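You operate a simulated robot arm through the tools that you are given. There is no shell and no other tool.

The job below is to be done with a simulated two-armed robot. You get a single attempt, and the scene is never put back.

Task
Load the yellow bobbin from the drawer and wind its lower half full.
Fine: latch it, stand the toggle in its socket, shut the drawer; firm layers, to about the rim mark.

It is judged by the outcome, as a careful person would: the job done as asked, and still so three seconds after it is handed in. It fails if anything else is knocked over, pushed out of place, dropped, spilled or broken.

Robot
Two 7-joint arms with fingered hands on one trunk, on a carriage that runs on a rail from [-0.002, 0.003] to [1.14, -1.49] (x, y) and turns from -166 to 166 degrees about z. Base frame: it is fixed where the carriage stands at the start and does not move with it; the origin is on the floor, on the carriage's upright axis, x ahead of it, y to its left, z up. Readings come in m, degrees, newtons and seconds.
The left shoulder is at the start at [0.07, 0.188, 1.048], the right one opposite. With the tool pointing down near the work surface each hand reaches from about 0.1 to 0.82 m from the robot's upright axis, wherever it stands, measured 20 degrees to its own side. Places, roughly: blue skein ring (17x15x5 cm) [1.8, -1.3, 0.9]; bobbin drawer [1.3, -0.8, 0.7]; bobbin latch lever [1.3, -0.7, 0.9]; something [1.3, -0.7, 0.9]; white bobbin, yellow bobbin [1.25, -0.75, 0.75]. Payload 4 kg a hand.
The TCP of each hand is the grasp point between the finger pads, 0.026 m short of the fingertips. In the tool frame z runs along the fingers and y along their closing line. The gripper opens to 0.132 m; its body begins 0.073 m behind the TCP. The gripper is a hand of 4 fingers: y runs from the thumb to the fingers, the wrist lies at [0, 0, -0.224] in the tool frame, and closing takes about 1.5 s.
Orientation is that of the tool frame in the base frame, as a unit quaternion [w, x, y, z]. With the fingers straight down and closing along the base's y, the tool's x points along the base's -x, its y along +y and its z along -z.

Tools
- The arms move only by the tool step_arm. It takes "left_deltas", "right_deltas" or both (then of equal length, played together; a hand with none holds still); each is a list of rows, each an object (a shift or turn left out is 0, a gripper value left out holds the last) with "turn": the turn, a rotation vector about the tool's x, y, z in units of 5 degrees (1.0 is 5 degrees), a list of three; "xyz": the shift along the tool's x, y, z in units of 20 mm (1.0 is 20 mm), a list of three; "fingers": the finger opening in m, from 0 to 0.132. In form: [{"turn": [wx, wy, wz], "xyz": [x, y, z], "fingers": fingers}, ...]. A call has 1 to 20 rows; each row shifts and turns the commanded pose from where the row before left it, along the tool's axes as they then stand. A call with a number of a shift or a turn outside -1 to 1 is refused whole. Rows are played at 5 a second. More than 0.05 m and 8.6 degrees between two rows, or a gripper value outside its range, and nothing of the call is played. A pose out of reach is approached as far as the arm can. The call stops where the force on the tool passes 50 N (or 10 N more than at its start, if that is more) or the arm is blocked; 0.2 s more then pass. Each finger travels about 0.072 m/s and halts on what it meets, pressing with about 27 N; the grip force reading is that of the motor and also rises with nothing between the fingers. The clock runs only during rows and for 0.2 s after the last one: add rows that do not move to give the fingers time. The reply holds the time, the measured pose of the TCP, the force on the tool along the base axes, the opening and the grip force, in the units named above and with some noise, with the torque about the TCP (base axes, N m) and any sound that the robot's microphone picked up, and new pictures: "show" is both (left out), scene, wrist or none (wrist: the cameras of the hands that moved).
- Cameras (640 x 400 px; columns grow to the right, rows downward): "scene" is now at [0.1379, -0.0071, 1.2791]; the picture's right is [-0.09, -1.00, 0.00], its down [-0.57, 0.05, -0.82] and it looks along [0.82, -0.07, -0.57] (base axes); focal length 273 px, centre (320, 200). "left" rides on the left gripper at [-0.073, 0.006, -0.094] in its tool frame; the picture's right is [-0.08, -1.00, 0.00], its down [0.78, -0.06, -0.62] and it looks along [0.61, -0.05, 0.79] (tool axes); focal length 230 px, centre (320, 200). "right" rides on the right gripper at [0.073, 0.006, -0.094] in its tool frame; the picture's right is [-0.08, 1.00, 0.00], its down [-0.78, -0.06, -0.62] and it looks along [-0.61, -0.05, 0.79] (tool axes); focal length 230 px, centre (320, 200). There is no depth. A picture from a camera that has moved, and an enlarged one, comes with that camera's place and axes in the base frame and with its lens.
- raise_lower(by): slides the trunk up (or, below 0, down) by that many m; the arms and the scene camera ride with it, the base frame stays. It gives what a move gives, with no picture.
- roll_base(legs): drives the robot by 1 to 6 legs, each [ahead, left, turn to the left] in m, m and degrees, along the robot's own axes; the way and the turn of a leg run together, so that a leg with both is an arc; at most 1.5 m and 180 degrees a leg. The arms and the cameras ride along, it lands a little off, and it stops where it bumps. It keeps to its track: a leg is cut to what the track allows. It gives what a move gives, and a new picture of the scene camera.
- hand_shape(shape, hand): the hand has 4 fingers and takes this shape, open, in about a second: jaw (thumb against the fingers, like two jaws); tri (thumb and two fingers); tip (a fingertip pinch); poke (one finger out to press); point (the index stretched); flat (the hand flat); cup (the hand cupped); fist (a fist). The gripper value then closes the fingers along that shape, each until it touches; the sizes above hold for jaw. It gives what a move gives, with no picture.
- turn_head(pan, tilt): turns the head with the scene camera to pan (to the left, within 86 degrees either way) and tilt (down, from -29 to 69), counted from straight ahead of the robot. It gives what a move gives, and a new picture of the scene camera.
- close_up(camera, box): a new picture of the part [left, top, right, bottom] of that camera's present view, enlarged. No time passes.
- job_done(): hands the job in; it is judged then, once.

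Places have to be worked out from the pictures, the camera data and where the tool is seen. Open the grippers and draw the arms clear of the work before you hand the job in, unless the task says otherwise.

The tools are called after "Emit:" as name(argument=value, ...) on one line, values as JSON. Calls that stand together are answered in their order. step_arm: Moves the arms, as the interface text tells. Its arguments: {"type":"object","properties":{"left_deltas":{"type":"array"},"right_deltas":{"type":"array"},"show":{"type":"string","enum":["both","scene","wrist","none"]}},"required":[]} The other tools are called the same way: raise_lower (by) moves the trunk up or down; hand_shape (shape, hand) gives the hand a shape; roll_base (legs) drives the base; turn_head (pan, tilt) turns the head that bears the scene camera; close_up (camera, box) takes an enlarged picture of a part of a camera's view; job_done () hands the job in.

At the start:

```text
clock: 0.0
left_tool_pos: [0.5467, 0.2026, 0.8894]
left_tool_rot: [0.0, 0.0, 1.0, 0.001]
left_ft_force: [0.1, -0.6, -0.3]
left_moment: [0.02, -0.02, 0.0]
left_grip_width: 0.1319
left_gripper_force: 0.0
left_shape: jaw
right_tool_pos: [0.6248, -0.1972, 0.8995]
right_tool_rot: [-0.001, 0.0, 1.0, 0.0]
right_ft_force: [0.2, -0.2, -0.2]
right_moment: [-0.02, 0.02, 0.0]
right_grip_width: 0.1318
right_gripper_force: 0.0
right_shape: jaw
trunk travel left (down, up): [-0.525, 0.415]
robot x, y, heading: [0.0031, -0.0007, -0.1]
head pan, tilt (commanded): [-4.9, 34.7]
```

scene: 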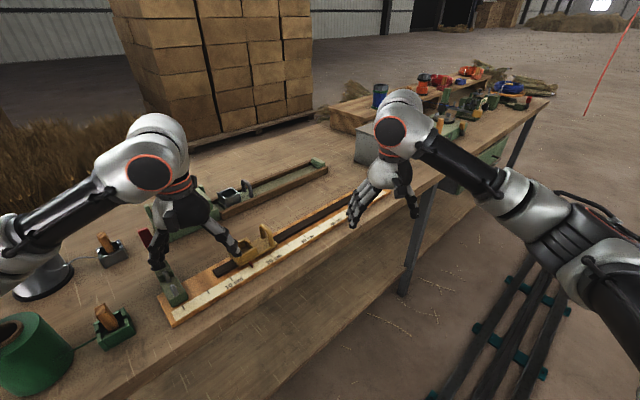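
right: 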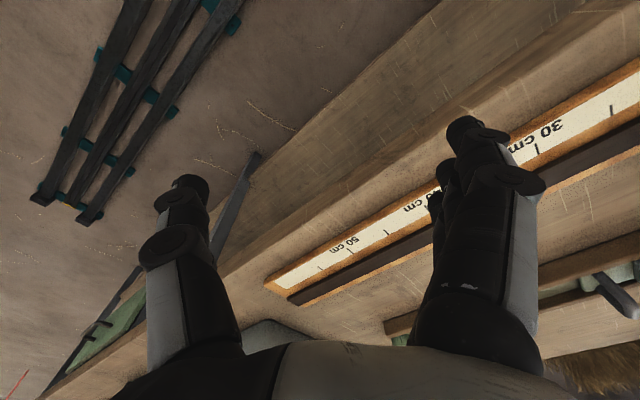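
left: 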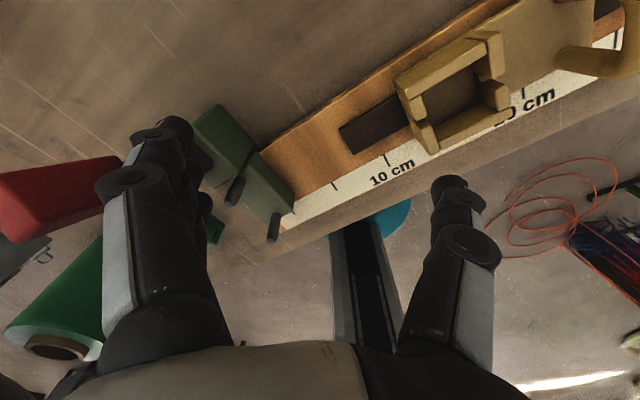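

The pictures show a long bench with a measuring rail near me and the bobbin station further off to the right along the bench. I'll enlarge the scene view around the far end of the bench to see where things stand before I move.

Emit:
close_up(camera="scene", box=[320, 50, 560, 200])

Emit:
close_up(camera="scene", box=[0, 150, 340, 400])

```text
2.67 times, centred on (440, 125) of scene
camera zoom: at [0.1379, -0.0071, 1.2791], right [-0.09, -1.0, 0.0], down [-0.57, 0.05, -0.82], along [0.82, -0.07, -0.57], focal length 728 px, centre (0, 400)
```

zoom: 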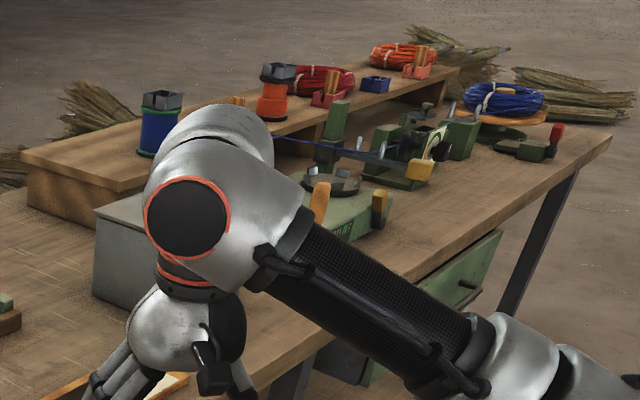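

```text
1.60 times, centred on (170, 275) of scene
camera zoom: at [0.1379, -0.0071, 1.2791], right [-0.09, -1.0, 0.0], down [-0.57, 0.05, -0.82], along [0.82, -0.07, -0.57], focal length 437 px, centre (560, 80)
```

zoom: 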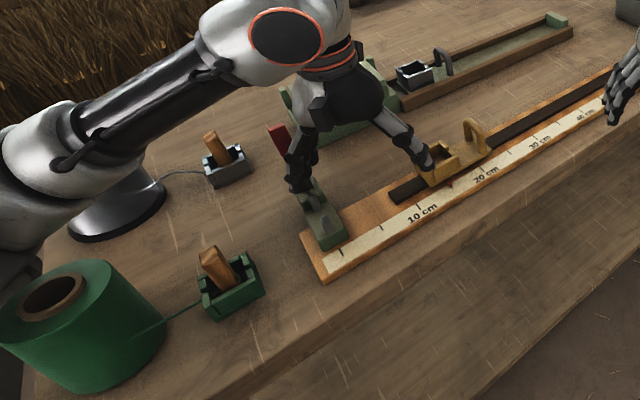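

The bench edge runs parallel to the rail, and the winder station with the drawer and skein is about 1.4 m down it. I raise the trunk first so both hands clear everything on the bench before I drive.

Emit:
raise_lower(by=0.25)

```text
clock: 2.6
left_tool_pos: [0.5456, 0.2022, 1.1392]
left_tool_rot: [0.0, 0.0, 1.0, 0.0]
left_ft_force: [-0.3, -0.7, -0.1]
left_moment: [-0.01, 0.0, 0.01]
left_grip_width: 0.1317
left_gripper_force: 0.1
left_shape: jaw
right_tool_pos: [0.6256, -0.1962, 1.1504]
right_tool_rot: [-0.001, 0.0, 1.0, -0.001]
right_ft_force: [0.2, -0.1, 0.1]
right_moment: [0.0, 0.0, -0.01]
right_grip_width: 0.1319
right_gripper_force: 0.0
right_shape: jaw
trunk travel left (down, up): [-0.775, 0.165]
robot x, y, heading: [0.0042, -0.001, -0.3]
head pan, tilt (commanded): [-4.9, 34.7]
```

The hands are now at about 1.15 m. I draw both of them back towards the body to shorten the swing.

Emit:
step_arm(left_deltas=[{"xyz": [1, 0, 0]}, {"xyz": [1, 0, 0]}, {"xyz": [1, 0, 0]}, {"xyz": [1, 0, 0]}, {"xyz": [1, 0, 0]}, {"xyz": [1, 0, 0]}, {"xyz": [1, 0, 0]}, {"xyz": [1, 0, 0]}, {"xyz": [1, 0, 0]}, {"xyz": [1, 0, 0]}, {"xyz": [0, 0, 0]}, {"xyz": [0, 0, 0]}, {"xyz": [0, 0, 0]}], right_deltas=[{"xyz": [1, 0, 0]}, {"xyz": [1, 0, 0]}, {"xyz": [1, 0, 0]}, {"xyz": [1, 0, 0]}, {"xyz": [1, 0, 0]}, {"xyz": [1, 0, 0]}, {"xyz": [1, 0, 0]}, {"xyz": [1, 0, 0]}, {"xyz": [1, 0, 0]}, {"xyz": [1, 0, 0]}, {"xyz": [1, 0, 0]}, {"xyz": [1, 0, 0]}, {"xyz": [1, 0, 0]}], show="scene")

```text
clock: 5.4
left_tool_pos: [0.3916, 0.189, 1.1544]
left_tool_rot: [-0.001, 0.001, 1.0, 0.0]
left_ft_force: [-0.3, 0.1, 0.3]
left_moment: [0.04, -0.02, -0.02]
left_grip_width: 0.1318
left_gripper_force: 0.0
left_shape: jaw
left hand out of reach, approached as far as the arm can: row 8, 9, 10
right_tool_pos: [0.404, -0.1976, 1.1493]
right_tool_rot: [0.0, 0.0, 1.0, 0.0]
right_ft_force: [0.1, 0.6, 0.2]
right_moment: [-0.03, -0.01, 0.01]
right_grip_width: 0.1318
right_gripper_force: 0.0
right_shape: jaw
right hand out of reach, approached as far as the arm can: row 12, 13
trunk travel left (down, up): [-0.775, 0.165]
robot x, y, heading: [-0.0009, 0.0032, 0.2]
head pan, tilt (commanded): [-4.9, 34.7]
camera scene: at [0.1376, -0.0076, 1.5291], right [-0.09, -1.0, 0.0], down [-0.57, 0.05, -0.82], along [0.82, -0.07, -0.57], focal length 273 px, centre (320, 200)
```

scene: 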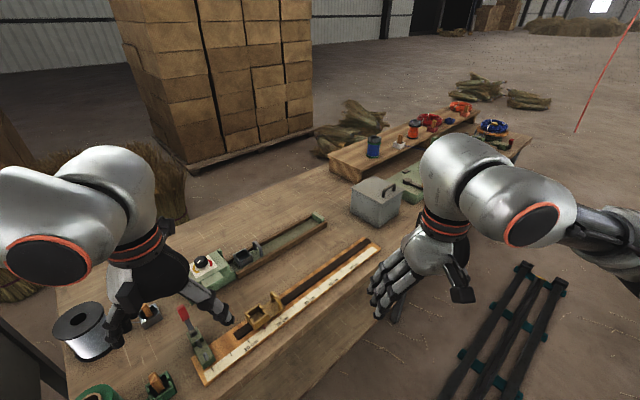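

The way along the rail looks clear at this height. I turn in place to face the bench squarely (about 37.4°), then run along the rail to about 1.25 m.

Emit:
roll_base(legs=[[0, 0, 37.4], [0, -1.2, 0]])

```text
clock: 13.2
left_tool_pos: [0.9108, -0.5549, 1.153]
left_tool_rot: [0.0, -0.336, 0.942, 0.0]
left_ft_force: [0.4, -0.6, 0.4]
left_moment: [-0.06, 0.02, 0.01]
left_grip_width: 0.1321
left_gripper_force: 0.1
left_shape: jaw
right_tool_pos: [1.1657, -0.8456, 1.1499]
right_tool_rot: [0.0, -0.334, 0.942, -0.001]
right_ft_force: [0.1, -0.2, -0.2]
right_moment: [0.01, -0.03, -0.02]
right_grip_width: 0.132
right_gripper_force: 0.1
right_shape: jaw
trunk travel left (down, up): [-0.775, 0.165]
robot x, y, heading: [0.7256, -0.9518, 39.1]
head pan, tilt (commanded): [-4.9, 34.7]
camera scene: at [0.8385, -0.8681, 1.5291], right [0.56, -0.83, 0.0], down [-0.47, -0.32, -0.82], along [0.68, 0.46, -0.57], focal length 273 px, centre (320, 200)
```

scene: 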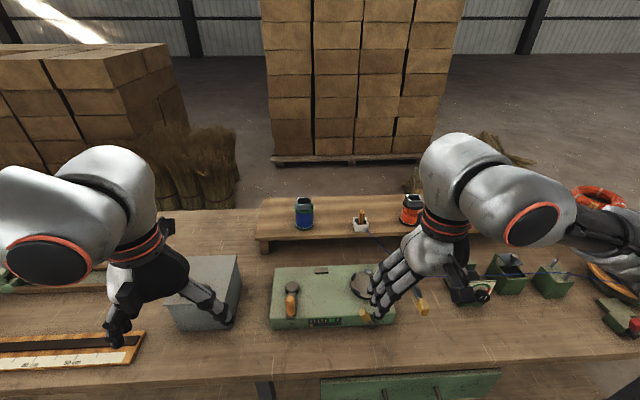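

I'm facing the winder station now. I enlarge the parts of the view that show the green winder, the crank and the skein.

Emit:
close_up(camera="scene", box=[240, 190, 480, 340])

Emit:
close_up(camera="scene", box=[400, 190, 640, 340])

Emit:
close_up(camera="scene", box=[240, 300, 560, 400])

Emit:
close_up(camera="right", box=[0, 0, 640, 400])

Emit:
close_up(camera="left", box=[0, 0, 640, 400])

```text
2.67 times, centred on (360, 265) of scene
camera zoom: at [0.8385, -0.8681, 1.5291], right [0.56, -0.83, 0.0], down [-0.47, -0.32, -0.82], along [0.68, 0.46, -0.57], focal length 728 px, centre (213, 27)
```

zoom: 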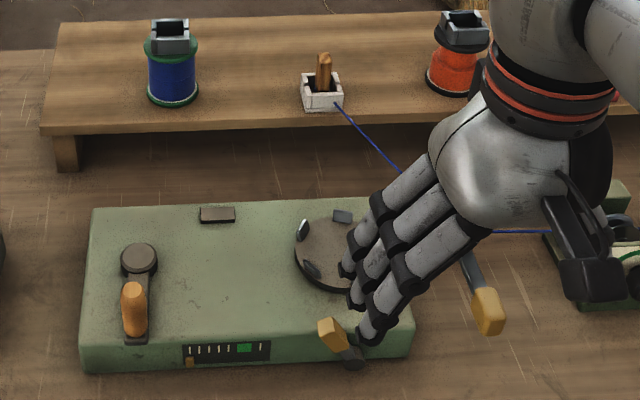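

```text
2.67 times, centred on (520, 265) of scene
camera zoom: at [0.8385, -0.8681, 1.5291], right [0.56, -0.83, 0.0], down [-0.47, -0.32, -0.82], along [0.68, 0.46, -0.57], focal length 728 px, centre (-213, 27)
```

zoom: 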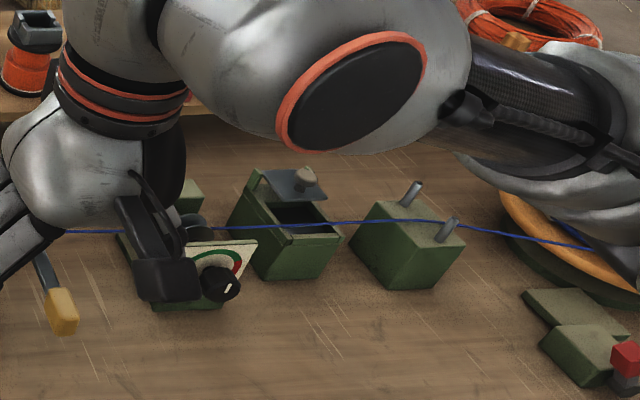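

```text
2.00 times, centred on (400, 350) of scene
camera zoom: at [0.8385, -0.8681, 1.5291], right [0.56, -0.83, 0.0], down [-0.47, -0.32, -0.82], along [0.68, 0.46, -0.57], focal length 546 px, centre (160, -100)
```

zoom: 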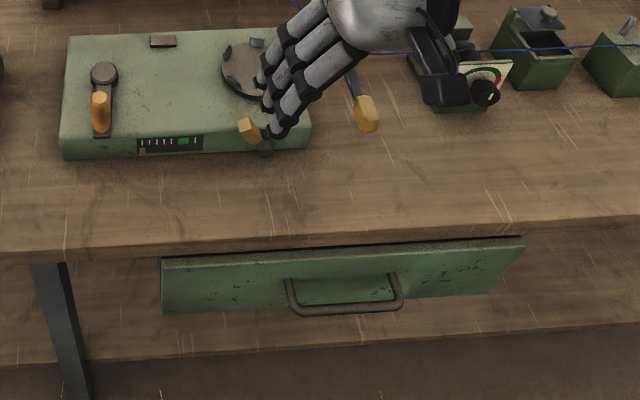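

```text
1.00 times, centred on (320, 200) of right (not enlarged: the box is as wide or as high as the picture)
camera zoom: at [1.1056, -0.8883, 1.2423], right [-0.57, 0.82, 0.0], down [0.65, 0.45, 0.62], along [0.51, 0.35, -0.79], focal length 230 px, centre (320, 200)
```

zoom: 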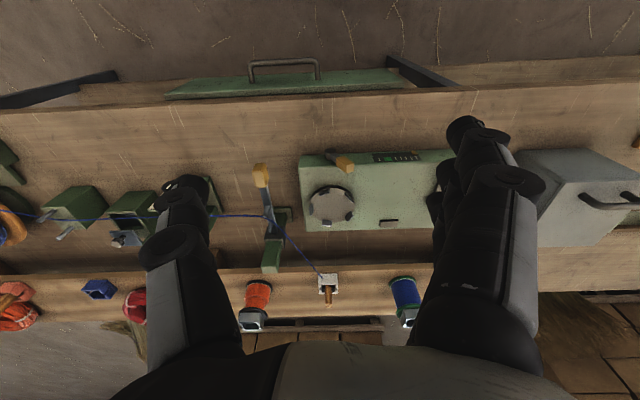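

```text
1.00 times, centred on (320, 200) of left (not enlarged: the box is as wide or as high as the picture)
camera zoom: at [0.9619, -0.5033, 1.2468], right [0.69, -0.72, 0.0], down [-0.57, -0.54, 0.62], along [-0.45, -0.43, -0.79], focal length 230 px, centre (320, 200)
```

zoom: 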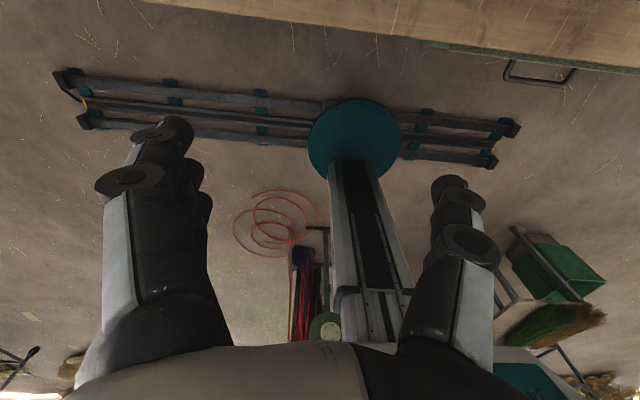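

The right hand hides the spindle and the yellow guide handle. I shift it about 0.3 m to my right, staying high above the bench, to clear the view.

Emit:
step_arm(right_deltas=[{"xyz": [0, -1, 0]}, {"xyz": [0, -1, 0]}, {"xyz": [0, -1, 0]}, {"xyz": [0, -1, 0]}, {"xyz": [0, -1, 0]}, {"xyz": [0, -1, 0]}, {"xyz": [0, -1, 0]}, {"xyz": [0, -1, 0]}, {"xyz": [0, -1, 0]}, {"xyz": [0, -1, 0]}, {"xyz": [0, -1, 0]}, {"xyz": [0, -1, 0]}, {"xyz": [0, -1, 0]}, {"xyz": [0, -1, 0]}], show="both")

```text
clock: 16.2
left_tool_pos: [0.9103, -0.5565, 1.1529]
left_tool_rot: [0.0, -0.335, 0.942, 0.0]
left_ft_force: [0.2, 0.8, -0.1]
left_moment: [0.0, 0.0, 0.02]
left_grip_width: 0.1317
left_gripper_force: 0.0
left_shape: jaw
right_tool_pos: [1.3432, -1.0659, 1.149]
right_tool_rot: [0.0, -0.335, 0.942, 0.001]
right_ft_force: [0.2, 0.6, 0.0]
right_moment: [0.0, -0.02, 0.01]
right_grip_width: 0.1319
right_gripper_force: 0.0
right_shape: jaw
trunk travel left (down, up): [-0.775, 0.165]
robot x, y, heading: [0.7241, -0.952, 39.1]
head pan, tilt (commanded): [-4.9, 34.7]
camera scene: at [0.8388, -0.8692, 1.5291], right [0.56, -0.83, 0.0], down [-0.47, -0.32, -0.82], along [0.68, 0.46, -0.57], focal length 273 px, centre (320, 200)
camera right: at [1.2834, -1.1071, 1.2416], right [-0.57, 0.82, 0.0], down [0.65, 0.45, 0.62], along [0.51, 0.35, -0.79], focal length 230 px, centre (320, 200)
```

scene: 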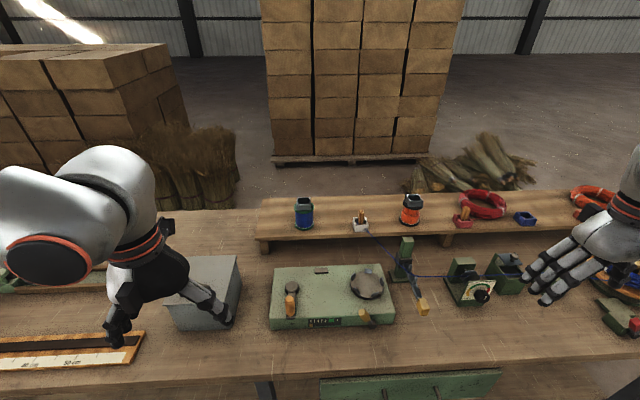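
right: 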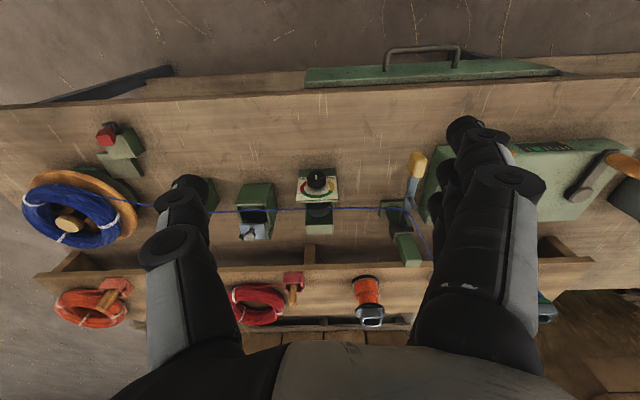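

The winder is now unobstructed. I enlarge its individual parts.

Emit:
close_up(camera="scene", box=[260, 225, 420, 335])

Emit:
close_up(camera="scene", box=[380, 225, 540, 325])

Emit:
close_up(camera="scene", box=[280, 185, 440, 245])

Emit:
close_up(camera="right", box=[220, 140, 460, 290])

Emit:
close_up(camera="right", box=[0, 100, 240, 250])

```text
3.64 times, centred on (340, 280) of scene
camera zoom: at [0.8388, -0.8692, 1.5291], right [0.56, -0.83, 0.0], down [-0.47, -0.32, -0.82], along [0.68, 0.46, -0.57], focal length 993 px, centre (247, -91)
```

zoom: 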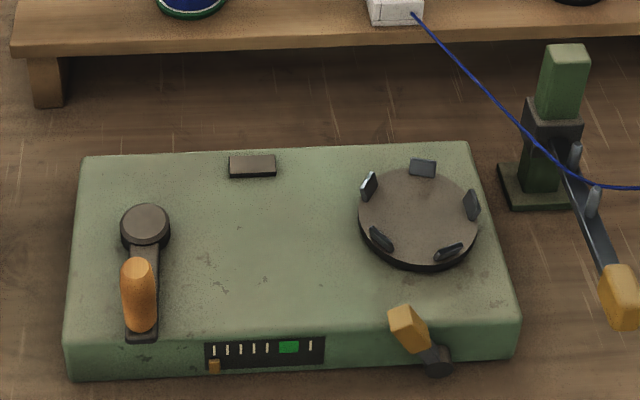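

```text
4.00 times, centred on (460, 275) of scene
camera zoom: at [0.8388, -0.8692, 1.5291], right [0.56, -0.83, 0.0], down [-0.47, -0.32, -0.82], along [0.68, 0.46, -0.57], focal length 1092 px, centre (-240, -100)
```

zoom: 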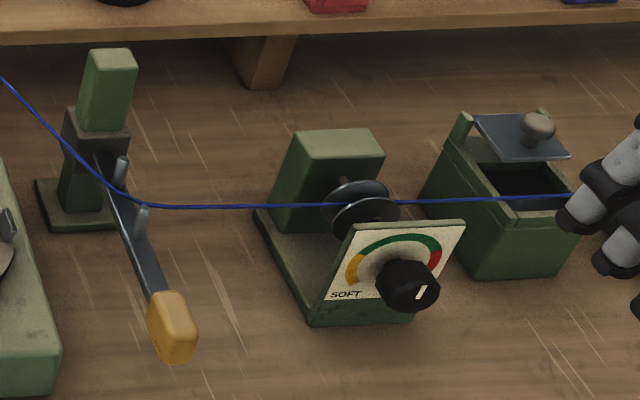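

```text
4.00 times, centred on (360, 215) of scene
camera zoom: at [0.8388, -0.8692, 1.5291], right [0.56, -0.83, 0.0], down [-0.47, -0.32, -0.82], along [0.68, 0.46, -0.57], focal length 1092 px, centre (160, 140)
```

zoom: 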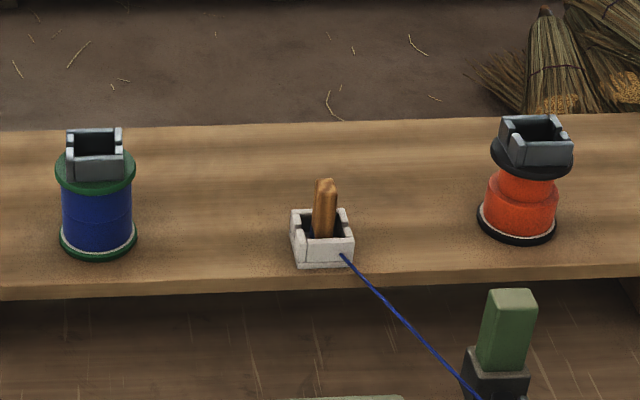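

```text
2.67 times, centred on (340, 215) of right
camera zoom: at [1.2834, -1.1071, 1.2416], right [-0.57, 0.82, 0.0], down [0.65, 0.45, 0.62], along [0.51, 0.35, -0.79], focal length 614 px, centre (267, 160)
```

zoom: 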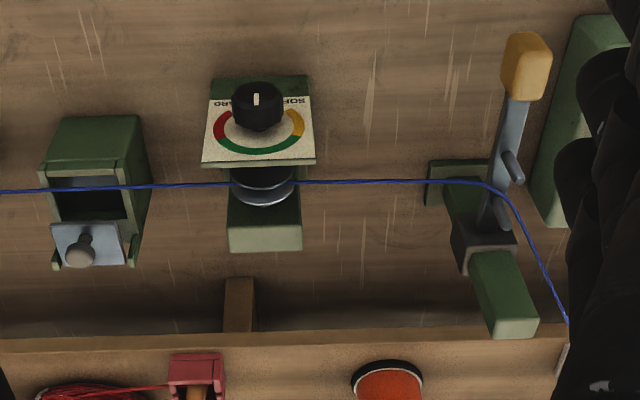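

```text
2.67 times, centred on (120, 175) of right
camera zoom: at [1.2834, -1.1071, 1.2416], right [-0.57, 0.82, 0.0], down [0.65, 0.45, 0.62], along [0.51, 0.35, -0.79], focal length 614 px, centre (853, 267)
```

zoom: 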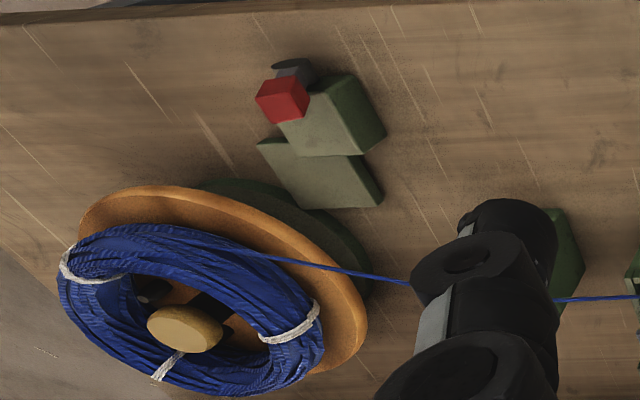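

By triangulating the pictures I get these places: drawer handle bar near (1.21, -0.91, 0.69), chuck near (1.34, -0.69, 0.865), guide handle tip near (1.35, -0.85, 0.88), crank pivot near (1.21, -0.52, 0.87) and tension knob near (1.48, -0.98, 0.876). I move about 0.14 m further right to centre on the work and trim the heading.

Emit:
roll_base(legs=[[0, 0, -1.7], [0, -0.14, 0]])

```text
clock: 17.9
left_tool_pos: [1.0049, -0.6703, 1.1539]
left_tool_rot: [-0.001, -0.322, 0.947, -0.001]
left_ft_force: [0.8, 0.4, 0.1]
left_moment: [-0.01, -0.03, 0.01]
left_grip_width: 0.1316
left_gripper_force: 0.0
left_shape: jaw
right_tool_pos: [1.4231, -1.1916, 1.1497]
right_tool_rot: [0.001, -0.32, 0.947, -0.001]
right_ft_force: [-0.2, 0.3, -0.2]
right_moment: [0.03, 0.0, -0.02]
right_grip_width: 0.1318
right_gripper_force: 0.0
right_shape: jaw
trunk travel left (down, up): [-0.775, 0.165]
robot x, y, heading: [0.8099, -1.0604, 37.3]
head pan, tilt (commanded): [-4.9, 34.7]
camera scene: at [0.9243, -0.9807, 1.5291], right [0.54, -0.84, 0.0], down [-0.48, -0.31, -0.82], along [0.69, 0.44, -0.57], focal length 273 px, centre (320, 200)
```

scene: 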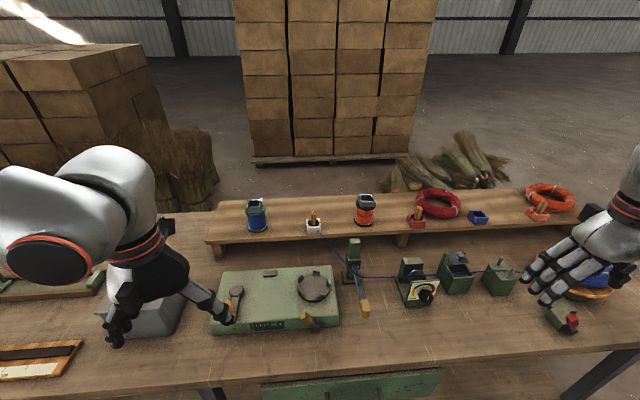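

The heading is now squared with the bench. I turn the head straight ahead and further down so I can see the drawer and the winder in one picture.

Emit:
turn_head(pan=0, tilt=50)

```text
clock: 18.7
left_tool_pos: [1.0079, -0.6724, 1.1524]
left_tool_rot: [-0.001, -0.321, 0.947, 0.001]
left_ft_force: [-0.4, -0.4, 0.1]
left_moment: [0.01, 0.0, -0.02]
left_grip_width: 0.132
left_gripper_force: 0.1
left_shape: jaw
right_tool_pos: [1.4252, -1.1954, 1.1484]
right_tool_rot: [0.0, -0.32, 0.948, 0.001]
right_ft_force: [-0.4, -0.9, -0.4]
right_moment: [0.0, 0.0, 0.0]
right_grip_width: 0.1318
right_gripper_force: 0.2
right_shape: jaw
trunk travel left (down, up): [-0.775, 0.165]
robot x, y, heading: [0.8118, -1.0633, 37.4]
head pan, tilt (commanded): [0.0, 50.0]
camera scene: at [0.9137, -0.9846, 1.5069], right [0.61, -0.79, 0.0], down [-0.61, -0.46, -0.64], along [0.51, 0.39, -0.77], focal length 273 px, centre (320, 200)
```

scene: 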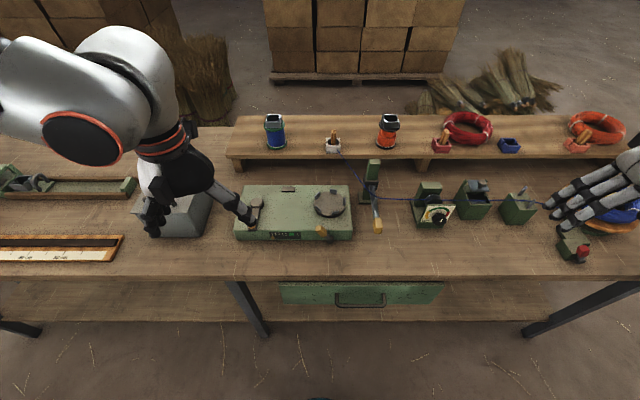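

This is a good overview. I enlarge the drawer and its handle, the chuck, the gauge and the tension dial.

Emit:
close_up(camera="scene", box=[270, 260, 450, 330])

Emit:
close_up(camera="scene", box=[230, 175, 390, 255])

Emit:
close_up(camera="scene", box=[405, 175, 485, 235])

Emit:
close_up(camera="scene", box=[260, 105, 420, 205])

Emit:
close_up(camera="scene", box=[440, 105, 640, 270])

```text
3.56 times, centred on (360, 295) of scene
camera zoom: at [0.9137, -0.9846, 1.5069], right [0.61, -0.79, 0.0], down [-0.61, -0.46, -0.64], along [0.51, 0.39, -0.77], focal length 971 px, centre (178, -138)
```

zoom: 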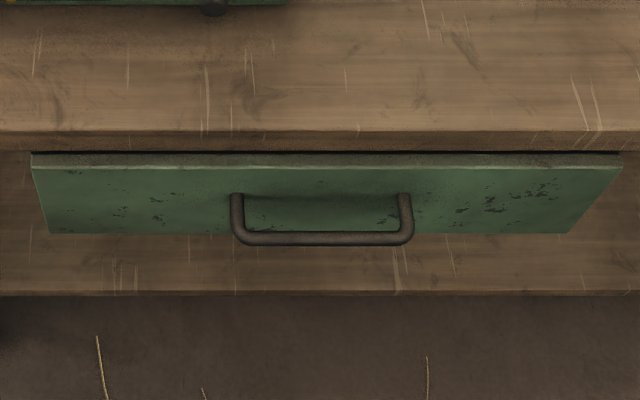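

```text
4.00 times, centred on (310, 215) of scene
camera zoom: at [0.9137, -0.9846, 1.5069], right [0.61, -0.79, 0.0], down [-0.61, -0.46, -0.64], along [0.51, 0.39, -0.77], focal length 1092 px, centre (360, 140)
```

zoom: 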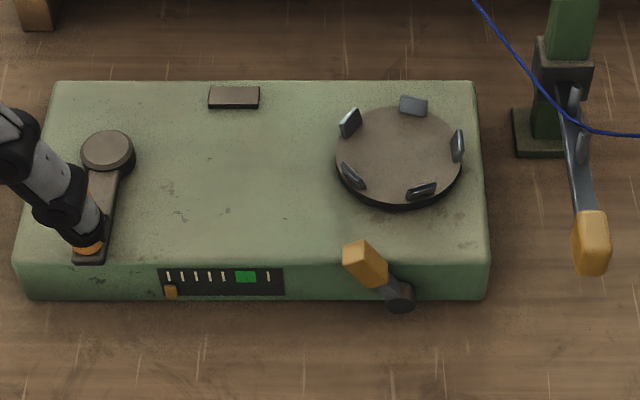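

```text
6.67 times, centred on (445, 205) of scene
camera zoom: at [0.9137, -0.9846, 1.5069], right [0.61, -0.79, 0.0], down [-0.61, -0.46, -0.64], along [0.51, 0.39, -0.77], focal length 1820 px, centre (-513, 167)
```

zoom: 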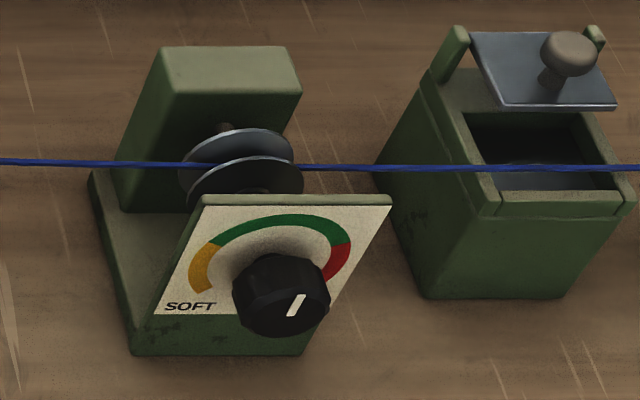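

```text
4.00 times, centred on (340, 155) of scene
camera zoom: at [0.9137, -0.9846, 1.5069], right [0.61, -0.79, 0.0], down [-0.61, -0.46, -0.64], along [0.51, 0.39, -0.77], focal length 1092 px, centre (240, 380)
```

zoom: 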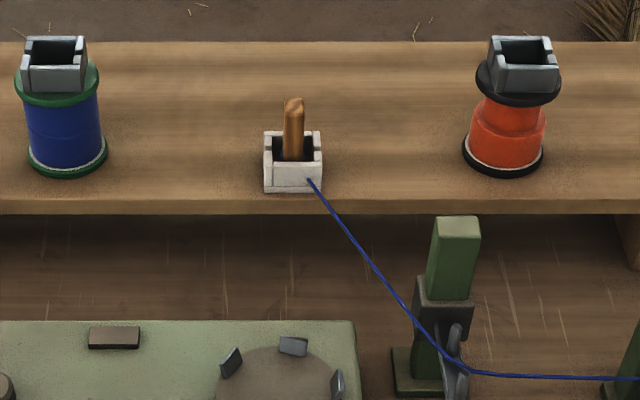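

```text
2.42 times, centred on (540, 188) of scene
camera zoom: at [0.9137, -0.9846, 1.5069], right [0.61, -0.79, 0.0], down [-0.61, -0.46, -0.64], along [0.51, 0.39, -0.77], focal length 662 px, centre (-213, 230)
```

zoom: 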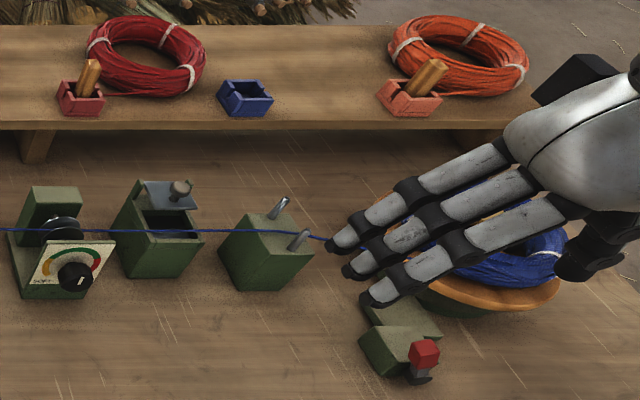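

The drawer front spans about z 0.60–0.75 at 0.445 m from the rail line, and the bar stands 3.5 cm out from it at z≈0.68. I shift the base about 0.085 m left so the right shoulder is square with the handle, which gives a straight pull.

Emit:
roll_base(legs=[[0, 0.085, 0]])

Emit:
step_arm(right_deltas=[{"xyz": [0, 1, 0]}, {"xyz": [0, 1, 0]}, {"xyz": [0, 1, 0]}, {"xyz": [0, 1, 0]}, {"xyz": [0, 1, 0]}, {"xyz": [0, 1, 0]}, {"xyz": [0, 1, 0]}, {"xyz": [0, 1, 0]}, {"xyz": [0, 1, 0]}, {"xyz": [0, 1, 0]}, {"xyz": [0, 1, 0]}], show="scene")

```text
clock: 19.8
left_tool_pos: [0.9571, -0.6075, 1.155]
left_tool_rot: [-0.002, -0.32, 0.947, 0.001]
left_ft_force: [0.1, -0.3, -0.7]
left_moment: [0.03, 0.0, 0.02]
left_grip_width: 0.1321
left_gripper_force: 0.2
left_shape: jaw
right_tool_pos: [1.3739, -1.1293, 1.1482]
right_tool_rot: [-0.001, -0.32, 0.947, 0.002]
right_ft_force: [-0.3, 0.0, 0.8]
right_moment: [0.01, -0.01, 0.0]
right_grip_width: 0.132
right_gripper_force: 0.0
right_shape: jaw
trunk travel left (down, up): [-0.775, 0.165]
robot x, y, heading: [0.7624, -0.9943, 37.2]
head pan, tilt (commanded): [0.0, 50.0]
camera scene: at [0.8637, -0.9193, 1.5068], right [0.61, -0.8, 0.0], down [-0.61, -0.46, -0.64], along [0.51, 0.39, -0.77], focal length 273 px, centre (320, 200)
```

scene: 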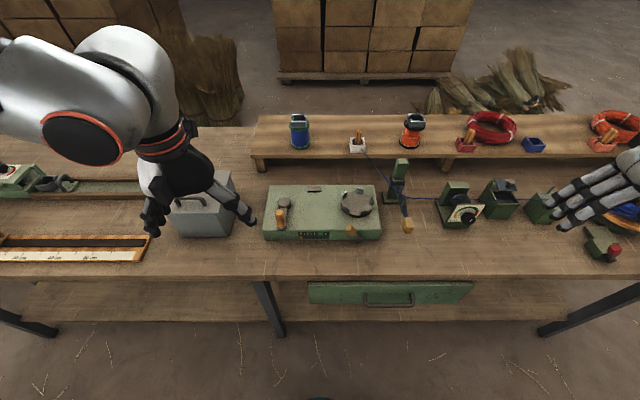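

```text
clock: 22.2
left_tool_pos: [0.9558, -0.6044, 1.1523]
left_tool_rot: [0.0, -0.321, 0.947, 0.0]
left_ft_force: [0.2, 1.1, 0.4]
left_moment: [0.03, 0.0, -0.02]
left_grip_width: 0.1318
left_gripper_force: 0.0
left_shape: jaw
right_tool_pos: [1.239, -0.9512, 1.1489]
right_tool_rot: [0.001, -0.32, 0.947, 0.0]
right_ft_force: [-0.4, 0.3, -0.2]
right_moment: [-0.03, -0.01, 0.0]
right_grip_width: 0.1319
right_gripper_force: 0.0
right_shape: jaw
trunk travel left (down, up): [-0.775, 0.165]
robot x, y, heading: [0.7589, -0.9929, 37.4]
head pan, tilt (commanded): [0.0, 50.0]
camera scene: at [0.8611, -0.9151, 1.5068], right [0.61, -0.79, 0.0], down [-0.61, -0.47, -0.64], along [0.51, 0.39, -0.77], focal length 273 px, centre (320, 200)
```

scene: 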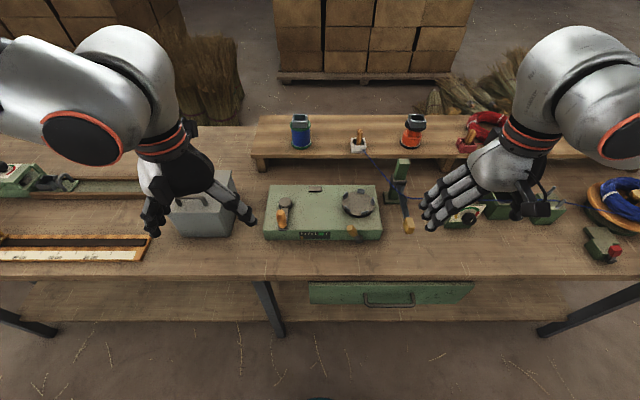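

The right TCP is now at s≈1.51 along the bench and well above it. I roll the hand +90° about its own axis so the fingers close along the fore-aft direction.

Emit:
step_arm(right_deltas=[{"turn": [0, 0, 1]}, {"turn": [0, 0, 1]}, {"turn": [0, 0, 1]}, {"turn": [0, 0, 1]}, {"turn": [0, 0, 1]}, {"turn": [0, 0, 1]}, {"turn": [0, 0, 1]}, {"turn": [0, 0, 1]}, {"turn": [0, 0, 1]}, {"turn": [0, 0, 1]}, {"turn": [0, 0, 1]}, {"turn": [0, 0, 1]}, {"turn": [0, 0, 1]}, {"turn": [0, 0, 1]}, {"turn": [0, 0, 1]}, {"turn": [0, 0, 1]}, {"turn": [0, 0, 1]}, {"turn": [0, 0, 1]}], show="both")

```text
clock: 26.0
left_tool_pos: [0.9565, -0.6035, 1.1536]
left_tool_rot: [0.0, -0.321, 0.947, 0.0]
left_ft_force: [-0.2, 0.2, -0.4]
left_moment: [0.03, -0.01, 0.02]
left_grip_width: 0.132
left_gripper_force: 0.0
left_shape: jaw
right_tool_pos: [1.2379, -0.9531, 1.1496]
right_tool_rot: [0.0, 0.444, 0.896, 0.0]
right_ft_force: [0.3, 0.0, -0.9]
right_moment: [-0.03, 0.01, -0.02]
right_grip_width: 0.1316
right_gripper_force: 0.1
right_shape: jaw
trunk travel left (down, up): [-0.775, 0.165]
robot x, y, heading: [0.7632, -0.993, 37.4]
head pan, tilt (commanded): [0.0, 50.0]
camera scene: at [0.8613, -0.9162, 1.5068], right [0.61, -0.79, 0.0], down [-0.61, -0.46, -0.64], along [0.51, 0.39, -0.77], focal length 273 px, centre (320, 200)
camera right: at [1.1999, -0.891, 1.2418], right [0.84, 0.54, 0.0], down [0.43, -0.66, 0.62], along [0.33, -0.52, -0.79], focal length 230 px, centre (320, 200)
```

scene: 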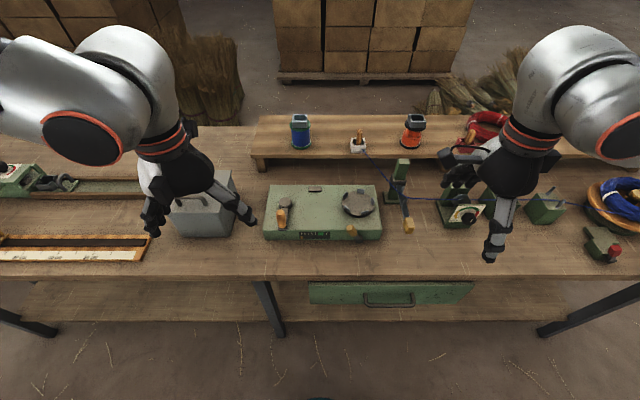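
right: 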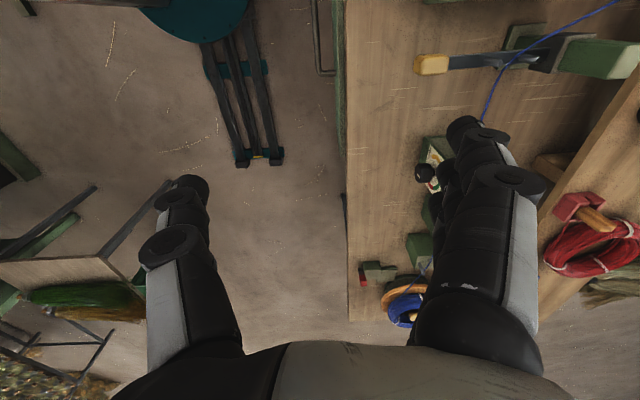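

The hand rolled as intended. Next I draw it back off the bench edge and lower it, keeping well above the bench until it is clear.

Emit:
step_arm(right_deltas=[{"xyz": [0, -0.7, 1]}, {"xyz": [0, -0.7, 1]}, {"xyz": [0, -0.8, 0.8]}, {"xyz": [0, -0.8, 0.8]}, {"xyz": [0, -1, 0.8]}, {"xyz": [0, -1, 0.8]}, {"xyz": [0, -1, 0.5]}], show="scene")

```text
clock: 27.6
left_tool_pos: [0.9546, -0.6057, 1.1536]
left_tool_rot: [-0.001, -0.321, 0.947, 0.0]
left_ft_force: [-0.9, 0.3, 0.1]
left_moment: [0.0, 0.03, 0.01]
left_grip_width: 0.1322
left_gripper_force: 0.0
left_shape: jaw
right_tool_pos: [1.2401, -0.9528, 1.1486]
right_tool_rot: [0.0, 0.443, 0.896, 0.0]
right_ft_force: [0.2, -0.2, -0.8]
right_moment: [0.02, 0.0, 0.01]
right_grip_width: 0.1316
right_gripper_force: 0.1
right_shape: jaw
right hand out of reach, approached as far as the arm can: row 1, 2, 3, 4, 5, 6, 7
trunk travel left (down, up): [-0.775, 0.165]
robot x, y, heading: [0.7573, -0.9949, 37.6]
head pan, tilt (commanded): [0.0, 50.0]
camera scene: at [0.8613, -0.9162, 1.5068], right [0.61, -0.79, 0.0], down [-0.61, -0.46, -0.64], along [0.51, 0.39, -0.77], focal length 273 px, centre (320, 200)
```

scene: 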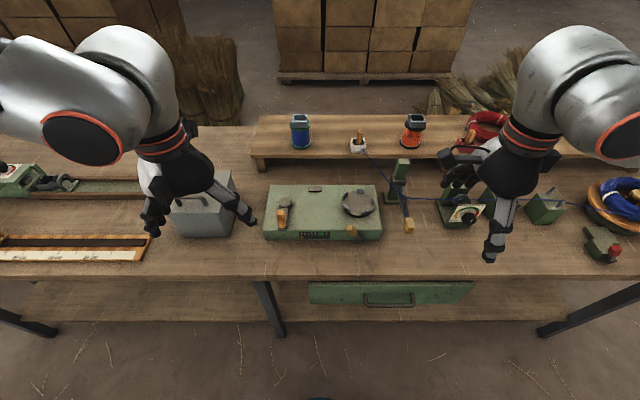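

The arm could not go back from here, probably because the wrist is above shoulder height. I try going straight down 0.1 m first; nothing on the bench reaches up to there.

Emit:
step_arm(right_deltas=[{"xyz": [0, 0, 1]}, {"xyz": [0, 0, 1]}, {"xyz": [0, 0, 1]}], show="none")

```text
clock: 28.4
left_tool_pos: [0.956, -0.604, 1.1542]
left_tool_rot: [0.0, -0.321, 0.947, 0.0]
left_ft_force: [0.4, 0.1, 0.2]
left_moment: [0.0, 0.01, 0.0]
left_grip_width: 0.132
left_gripper_force: 0.1
left_shape: jaw
right_tool_pos: [1.2394, -0.953, 1.1483]
right_tool_rot: [0.0, 0.444, 0.896, 0.0]
right_ft_force: [0.1, -0.8, 0.8]
right_moment: [0.0, -0.01, 0.01]
right_grip_width: 0.1319
right_gripper_force: 0.0
right_shape: jaw
right hand out of reach, approached as far as the arm can: row 1, 2, 3
trunk travel left (down, up): [-0.775, 0.165]
robot x, y, heading: [0.7597, -0.9946, 37.6]
head pan, tilt (commanded): [0.0, 50.0]
```

Still no motion. I test a small forward shift to find out whether the commanded pose has run ahead of the arm or a joint is at its limit.

Emit:
step_arm(right_deltas=[{"xyz": [0, 0.5, 0]}, {"xyz": [0, 0.5, 0]}, {"xyz": [0, 0.5, 0]}], show="none")

```text
clock: 29.2
left_tool_pos: [0.9553, -0.6037, 1.1542]
left_tool_rot: [-0.001, -0.32, 0.947, 0.0]
left_ft_force: [0.1, 0.3, -1.0]
left_moment: [-0.05, 0.02, -0.02]
left_grip_width: 0.1319
left_gripper_force: 0.0
left_shape: jaw
right_tool_pos: [1.2633, -0.9335, 1.1478]
right_tool_rot: [0.0, 0.444, 0.896, 0.0]
right_ft_force: [0.3, -0.3, 0.0]
right_moment: [-0.02, 0.03, -0.01]
right_grip_width: 0.1318
right_gripper_force: 0.1
right_shape: jaw
trunk travel left (down, up): [-0.775, 0.165]
robot x, y, heading: [0.7643, -0.994, 37.3]
head pan, tilt (commanded): [0.0, 50.0]
```

The arm does follow from its real pose, so the limit is in the joints. I test lowering from this slightly further forward place.

Emit:
step_arm(right_deltas=[{"xyz": [0, 0, 0.5]}, {"xyz": [0, 0, 0.5]}, {"xyz": [0, 0, 0.5]}], show="none")

```text
clock: 30.0
left_tool_pos: [0.9561, -0.6046, 1.1541]
left_tool_rot: [-0.001, -0.32, 0.947, 0.0]
left_ft_force: [0.6, 0.2, -0.4]
left_moment: [0.0, -0.03, 0.01]
left_grip_width: 0.132
left_gripper_force: 0.1
left_shape: jaw
right_tool_pos: [1.2642, -0.9327, 1.1184]
right_tool_rot: [0.0, 0.444, 0.896, 0.0]
right_ft_force: [0.0, 0.3, 0.6]
right_moment: [0.01, 0.01, -0.04]
right_grip_width: 0.1318
right_gripper_force: 0.0
right_shape: jaw
trunk travel left (down, up): [-0.775, 0.165]
robot x, y, heading: [0.7604, -0.9954, 37.8]
head pan, tilt (commanded): [0.0, 50.0]
```

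Lowering works from here. I go down another 0.1 m, with the fingertips still above everything, and then ease back.

Emit:
step_arm(right_deltas=[{"xyz": [0, 0, 1]}, {"xyz": [0, 0, 1]}, {"xyz": [0, 0, 1]}, {"xyz": [0, 0, 1]}, {"xyz": [0, 0, 1]}, {"xyz": [0, -1, 0]}, {"xyz": [0, -1, 0]}, {"xyz": [0, -1, 0]}, {"xyz": [0, -1, 0]}, {"xyz": [0, -1, 0]}], show="scene")

```text
clock: 32.2
left_tool_pos: [0.9558, -0.6046, 1.1532]
left_tool_rot: [-0.001, -0.321, 0.947, 0.0]
left_ft_force: [0.8, 0.8, 0.2]
left_moment: [0.0, 0.0, -0.04]
left_grip_width: 0.132
left_gripper_force: 0.0
left_shape: jaw
right_tool_pos: [1.24, -0.9557, 1.0086]
right_tool_rot: [-0.001, 0.444, 0.896, 0.0]
right_ft_force: [-0.3, 0.0, 0.5]
right_moment: [0.0, 0.02, 0.03]
right_grip_width: 0.1318
right_gripper_force: 0.1
right_shape: jaw
right hand out of reach, approached as far as the arm can: row 7, 8, 9, 10
trunk travel left (down, up): [-0.775, 0.165]
robot x, y, heading: [0.7598, -0.9944, 37.6]
head pan, tilt (commanded): [0.0, 50.0]
camera scene: at [0.8615, -0.9163, 1.5068], right [0.61, -0.79, 0.0], down [-0.61, -0.46, -0.64], along [0.51, 0.39, -0.77], focal length 273 px, centre (320, 200)
```

scene: 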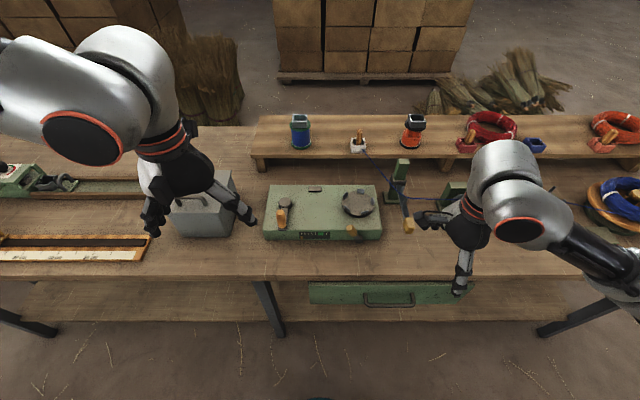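

The binding limit looks like elbow bend: the wrist must stay at least about 0.355 m from the shoulder. Raising the trunk 0.12 m gives the elbow room to bring the hand down in front of the bench.

Emit:
raise_lower(by=0.12)

Emit:
step_arm(right_deltas=[{"xyz": [0, 0, 1]}, {"xyz": [0, 0, 1]}, {"xyz": [0, 0, 1]}, {"xyz": [0, 0, 1]}, {"xyz": [0, 0, 1]}, {"xyz": [0, 0, 1]}, {"xyz": [0, 0, 1]}, {"xyz": [0, 0, 1]}, {"xyz": [0, 0, 1]}, {"xyz": [0, -1, 0]}, {"xyz": [0, -1, 0.3]}, {"xyz": [0, -1, 0.3]}, {"xyz": [0, -1, 0.3]}, {"xyz": [0, -1, 0.3]}], show="scene")

```text
clock: 33.7
left_tool_pos: [0.9563, -0.6042, 1.2728]
left_tool_rot: [-0.001, -0.321, 0.947, -0.001]
left_ft_force: [0.7, 0.0, -0.1]
left_moment: [-0.01, 0.0, -0.03]
left_grip_width: 0.1319
left_gripper_force: 0.0
left_shape: jaw
right_tool_pos: [1.2396, -0.9556, 1.1287]
right_tool_rot: [0.0, 0.444, 0.896, -0.001]
right_ft_force: [0.3, -0.8, -0.2]
right_moment: [-0.02, 0.01, 0.03]
right_grip_width: 0.132
right_gripper_force: 0.1
right_shape: jaw
trunk travel left (down, up): [-0.895, 0.045]
robot x, y, heading: [0.7641, -0.9945, 37.6]
head pan, tilt (commanded): [0.0, 50.0]
```

```text
clock: 36.7
left_tool_pos: [0.9549, -0.605, 1.274]
left_tool_rot: [-0.001, -0.321, 0.947, 0.0]
left_ft_force: [0.4, 0.2, 0.0]
left_moment: [0.01, -0.03, -0.01]
left_grip_width: 0.132
left_gripper_force: 0.0
left_shape: jaw
right_tool_pos: [1.1582, -1.0177, 0.9264]
right_tool_rot: [0.0, 0.444, 0.896, -0.001]
right_ft_force: [0.7, -0.7, -0.6]
right_moment: [0.01, 0.0, -0.08]
right_grip_width: 0.132
right_gripper_force: 0.0
right_shape: jaw
trunk travel left (down, up): [-0.895, 0.045]
robot x, y, heading: [0.7625, -0.9945, 37.3]
head pan, tilt (commanded): [0.0, 50.0]
camera scene: at [0.8605, -0.9169, 1.6269], right [0.61, -0.79, 0.0], down [-0.61, -0.46, -0.64], along [0.51, 0.39, -0.77], focal length 273 px, centre (320, 200)
```

scene: 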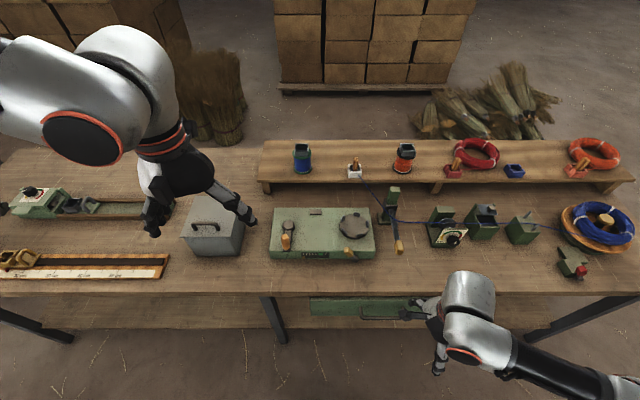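

Now the hand is clear in front of the bench at (n 0.305, s 1.51). I lower it to about z 0.80, shift left into line with the handle centre, then pitch the fingers towards the drawer.

Emit:
step_arm(right_deltas=[{"xyz": [0.7, 0, 1]}, {"xyz": [0.7, 0, 1]}, {"xyz": [0.7, 0, 1]}, {"xyz": [0.6, 0, 1]}, {"xyz": [0, 0, 1]}, {"xyz": [0, 0, 1]}, {"turn": [-1, 0, 0]}, {"turn": [-1, 0, 0]}, {"turn": [-1, 0, 0]}, {"turn": [-1, 0, 0]}, {"turn": [-1, 0, 0]}, {"turn": [-1, 0, 0]}, {"turn": [-1, 0, 0]}, {"turn": [-1, 0, 0]}, {"turn": [-1, 0, 0]}], show="both")

```text
clock: 39.9
left_tool_pos: [0.9547, -0.6048, 1.2727]
left_tool_rot: [0.0, -0.321, 0.947, -0.001]
left_ft_force: [0.2, 0.2, -0.9]
left_moment: [-0.02, -0.01, -0.02]
left_grip_width: 0.1318
left_gripper_force: 0.1
left_shape: jaw
right_tool_pos: [1.1252, -0.974, 0.806]
right_tool_rot: [0.17, 0.409, 0.829, 0.342]
right_ft_force: [-1.4, -0.1, 0.4]
right_moment: [-0.01, 0.0, 0.01]
right_grip_width: 0.132
right_gripper_force: 0.0
right_shape: jaw
trunk travel left (down, up): [-0.895, 0.045]
robot x, y, heading: [0.7608, -0.9906, 37.5]
head pan, tilt (commanded): [0.0, 50.0]
camera scene: at [0.86, -0.9158, 1.6269], right [0.61, -0.79, 0.0], down [-0.61, -0.47, -0.64], along [0.51, 0.39, -0.77], focal length 273 px, centre (320, 200)
camera right: at [1.0334, -0.9532, 0.8752], right [0.61, 0.37, 0.7], down [0.1, -0.91, 0.39], along [0.79, -0.17, -0.59], focal length 230 px, centre (320, 200)
```

scene: 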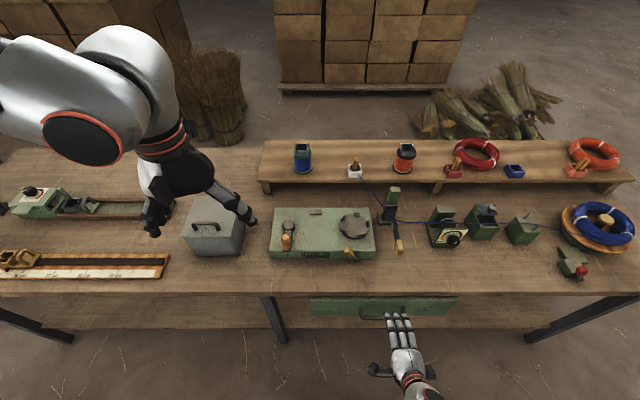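
right: 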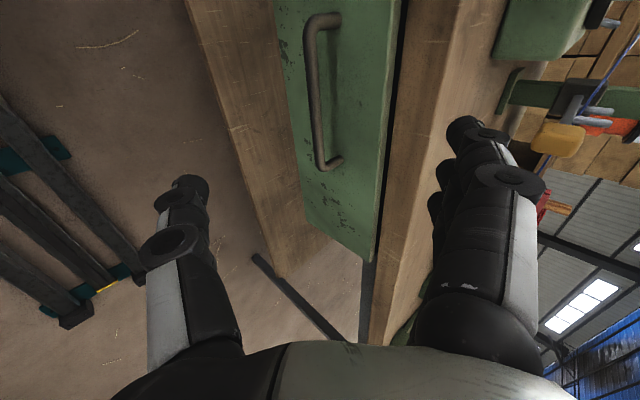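

The TCP sits at n 0.305, s 1.457, z 0.806, and the wrist camera puts the bar at about n 0.409, z 0.69. I flatten the pitch to 30° below level, set the fingers to 0.05 m and go to a pre-grasp point about 9 cm short of the bar.

Emit:
step_arm(right_deltas=[{"turn": [-1, 0, 0], "fingers": 0.05}, {"turn": [-1, 0, 0]}, {"turn": [-1, 0, 0]}, {"xyz": [0, -0.8, 1]}, {"xyz": [0, -0.85, 1]}, {"xyz": [0, -0.85, 0.95]}], show="both")

```text
clock: 41.3
left_tool_pos: [0.9577, -0.6048, 1.2733]
left_tool_rot: [-0.002, -0.321, 0.947, 0.001]
left_ft_force: [0.2, 0.9, 0.3]
left_moment: [-0.01, 0.03, 0.01]
left_grip_width: 0.1318
left_gripper_force: 0.2
left_shape: jaw
right_tool_pos: [1.1492, -0.9598, 0.7336]
right_tool_rot: [0.22, 0.385, 0.777, 0.447]
right_ft_force: [-0.2, 0.0, -0.2]
right_moment: [-0.01, 0.0, 0.0]
right_grip_width: 0.0502
right_gripper_force: 0.0
right_shape: jaw
trunk travel left (down, up): [-0.895, 0.045]
robot x, y, heading: [0.7613, -0.9925, 37.5]
head pan, tilt (commanded): [0.0, 50.0]
camera scene: at [0.8637, -0.9169, 1.6267], right [0.61, -0.8, 0.0], down [-0.61, -0.46, -0.64], along [0.51, 0.39, -0.77], focal length 273 px, centre (320, 200)
camera right: at [1.0434, -0.9478, 0.7839], right [0.45, 0.24, 0.86], down [0.03, -0.97, 0.26], along [0.89, -0.09, -0.44], focal length 230 px, centre (320, 200)
```

scene: 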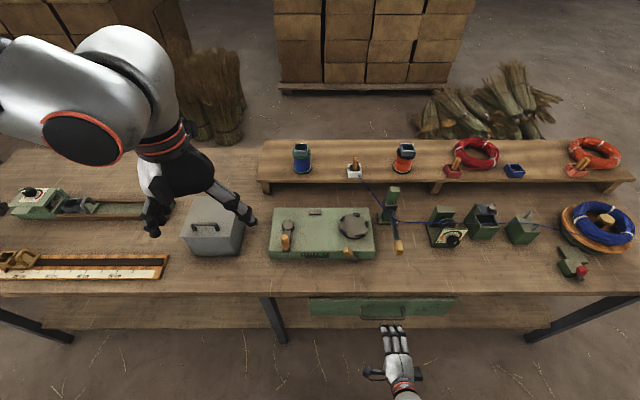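
right: 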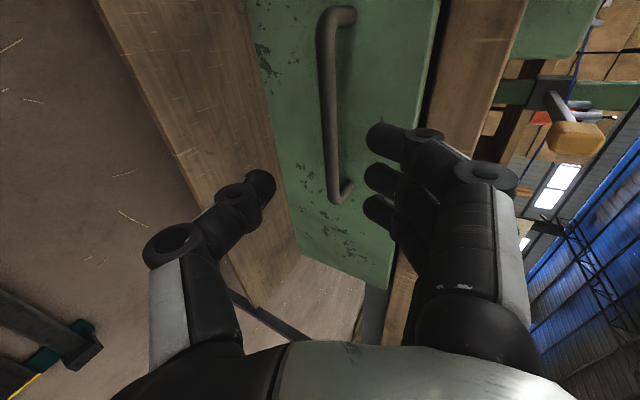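

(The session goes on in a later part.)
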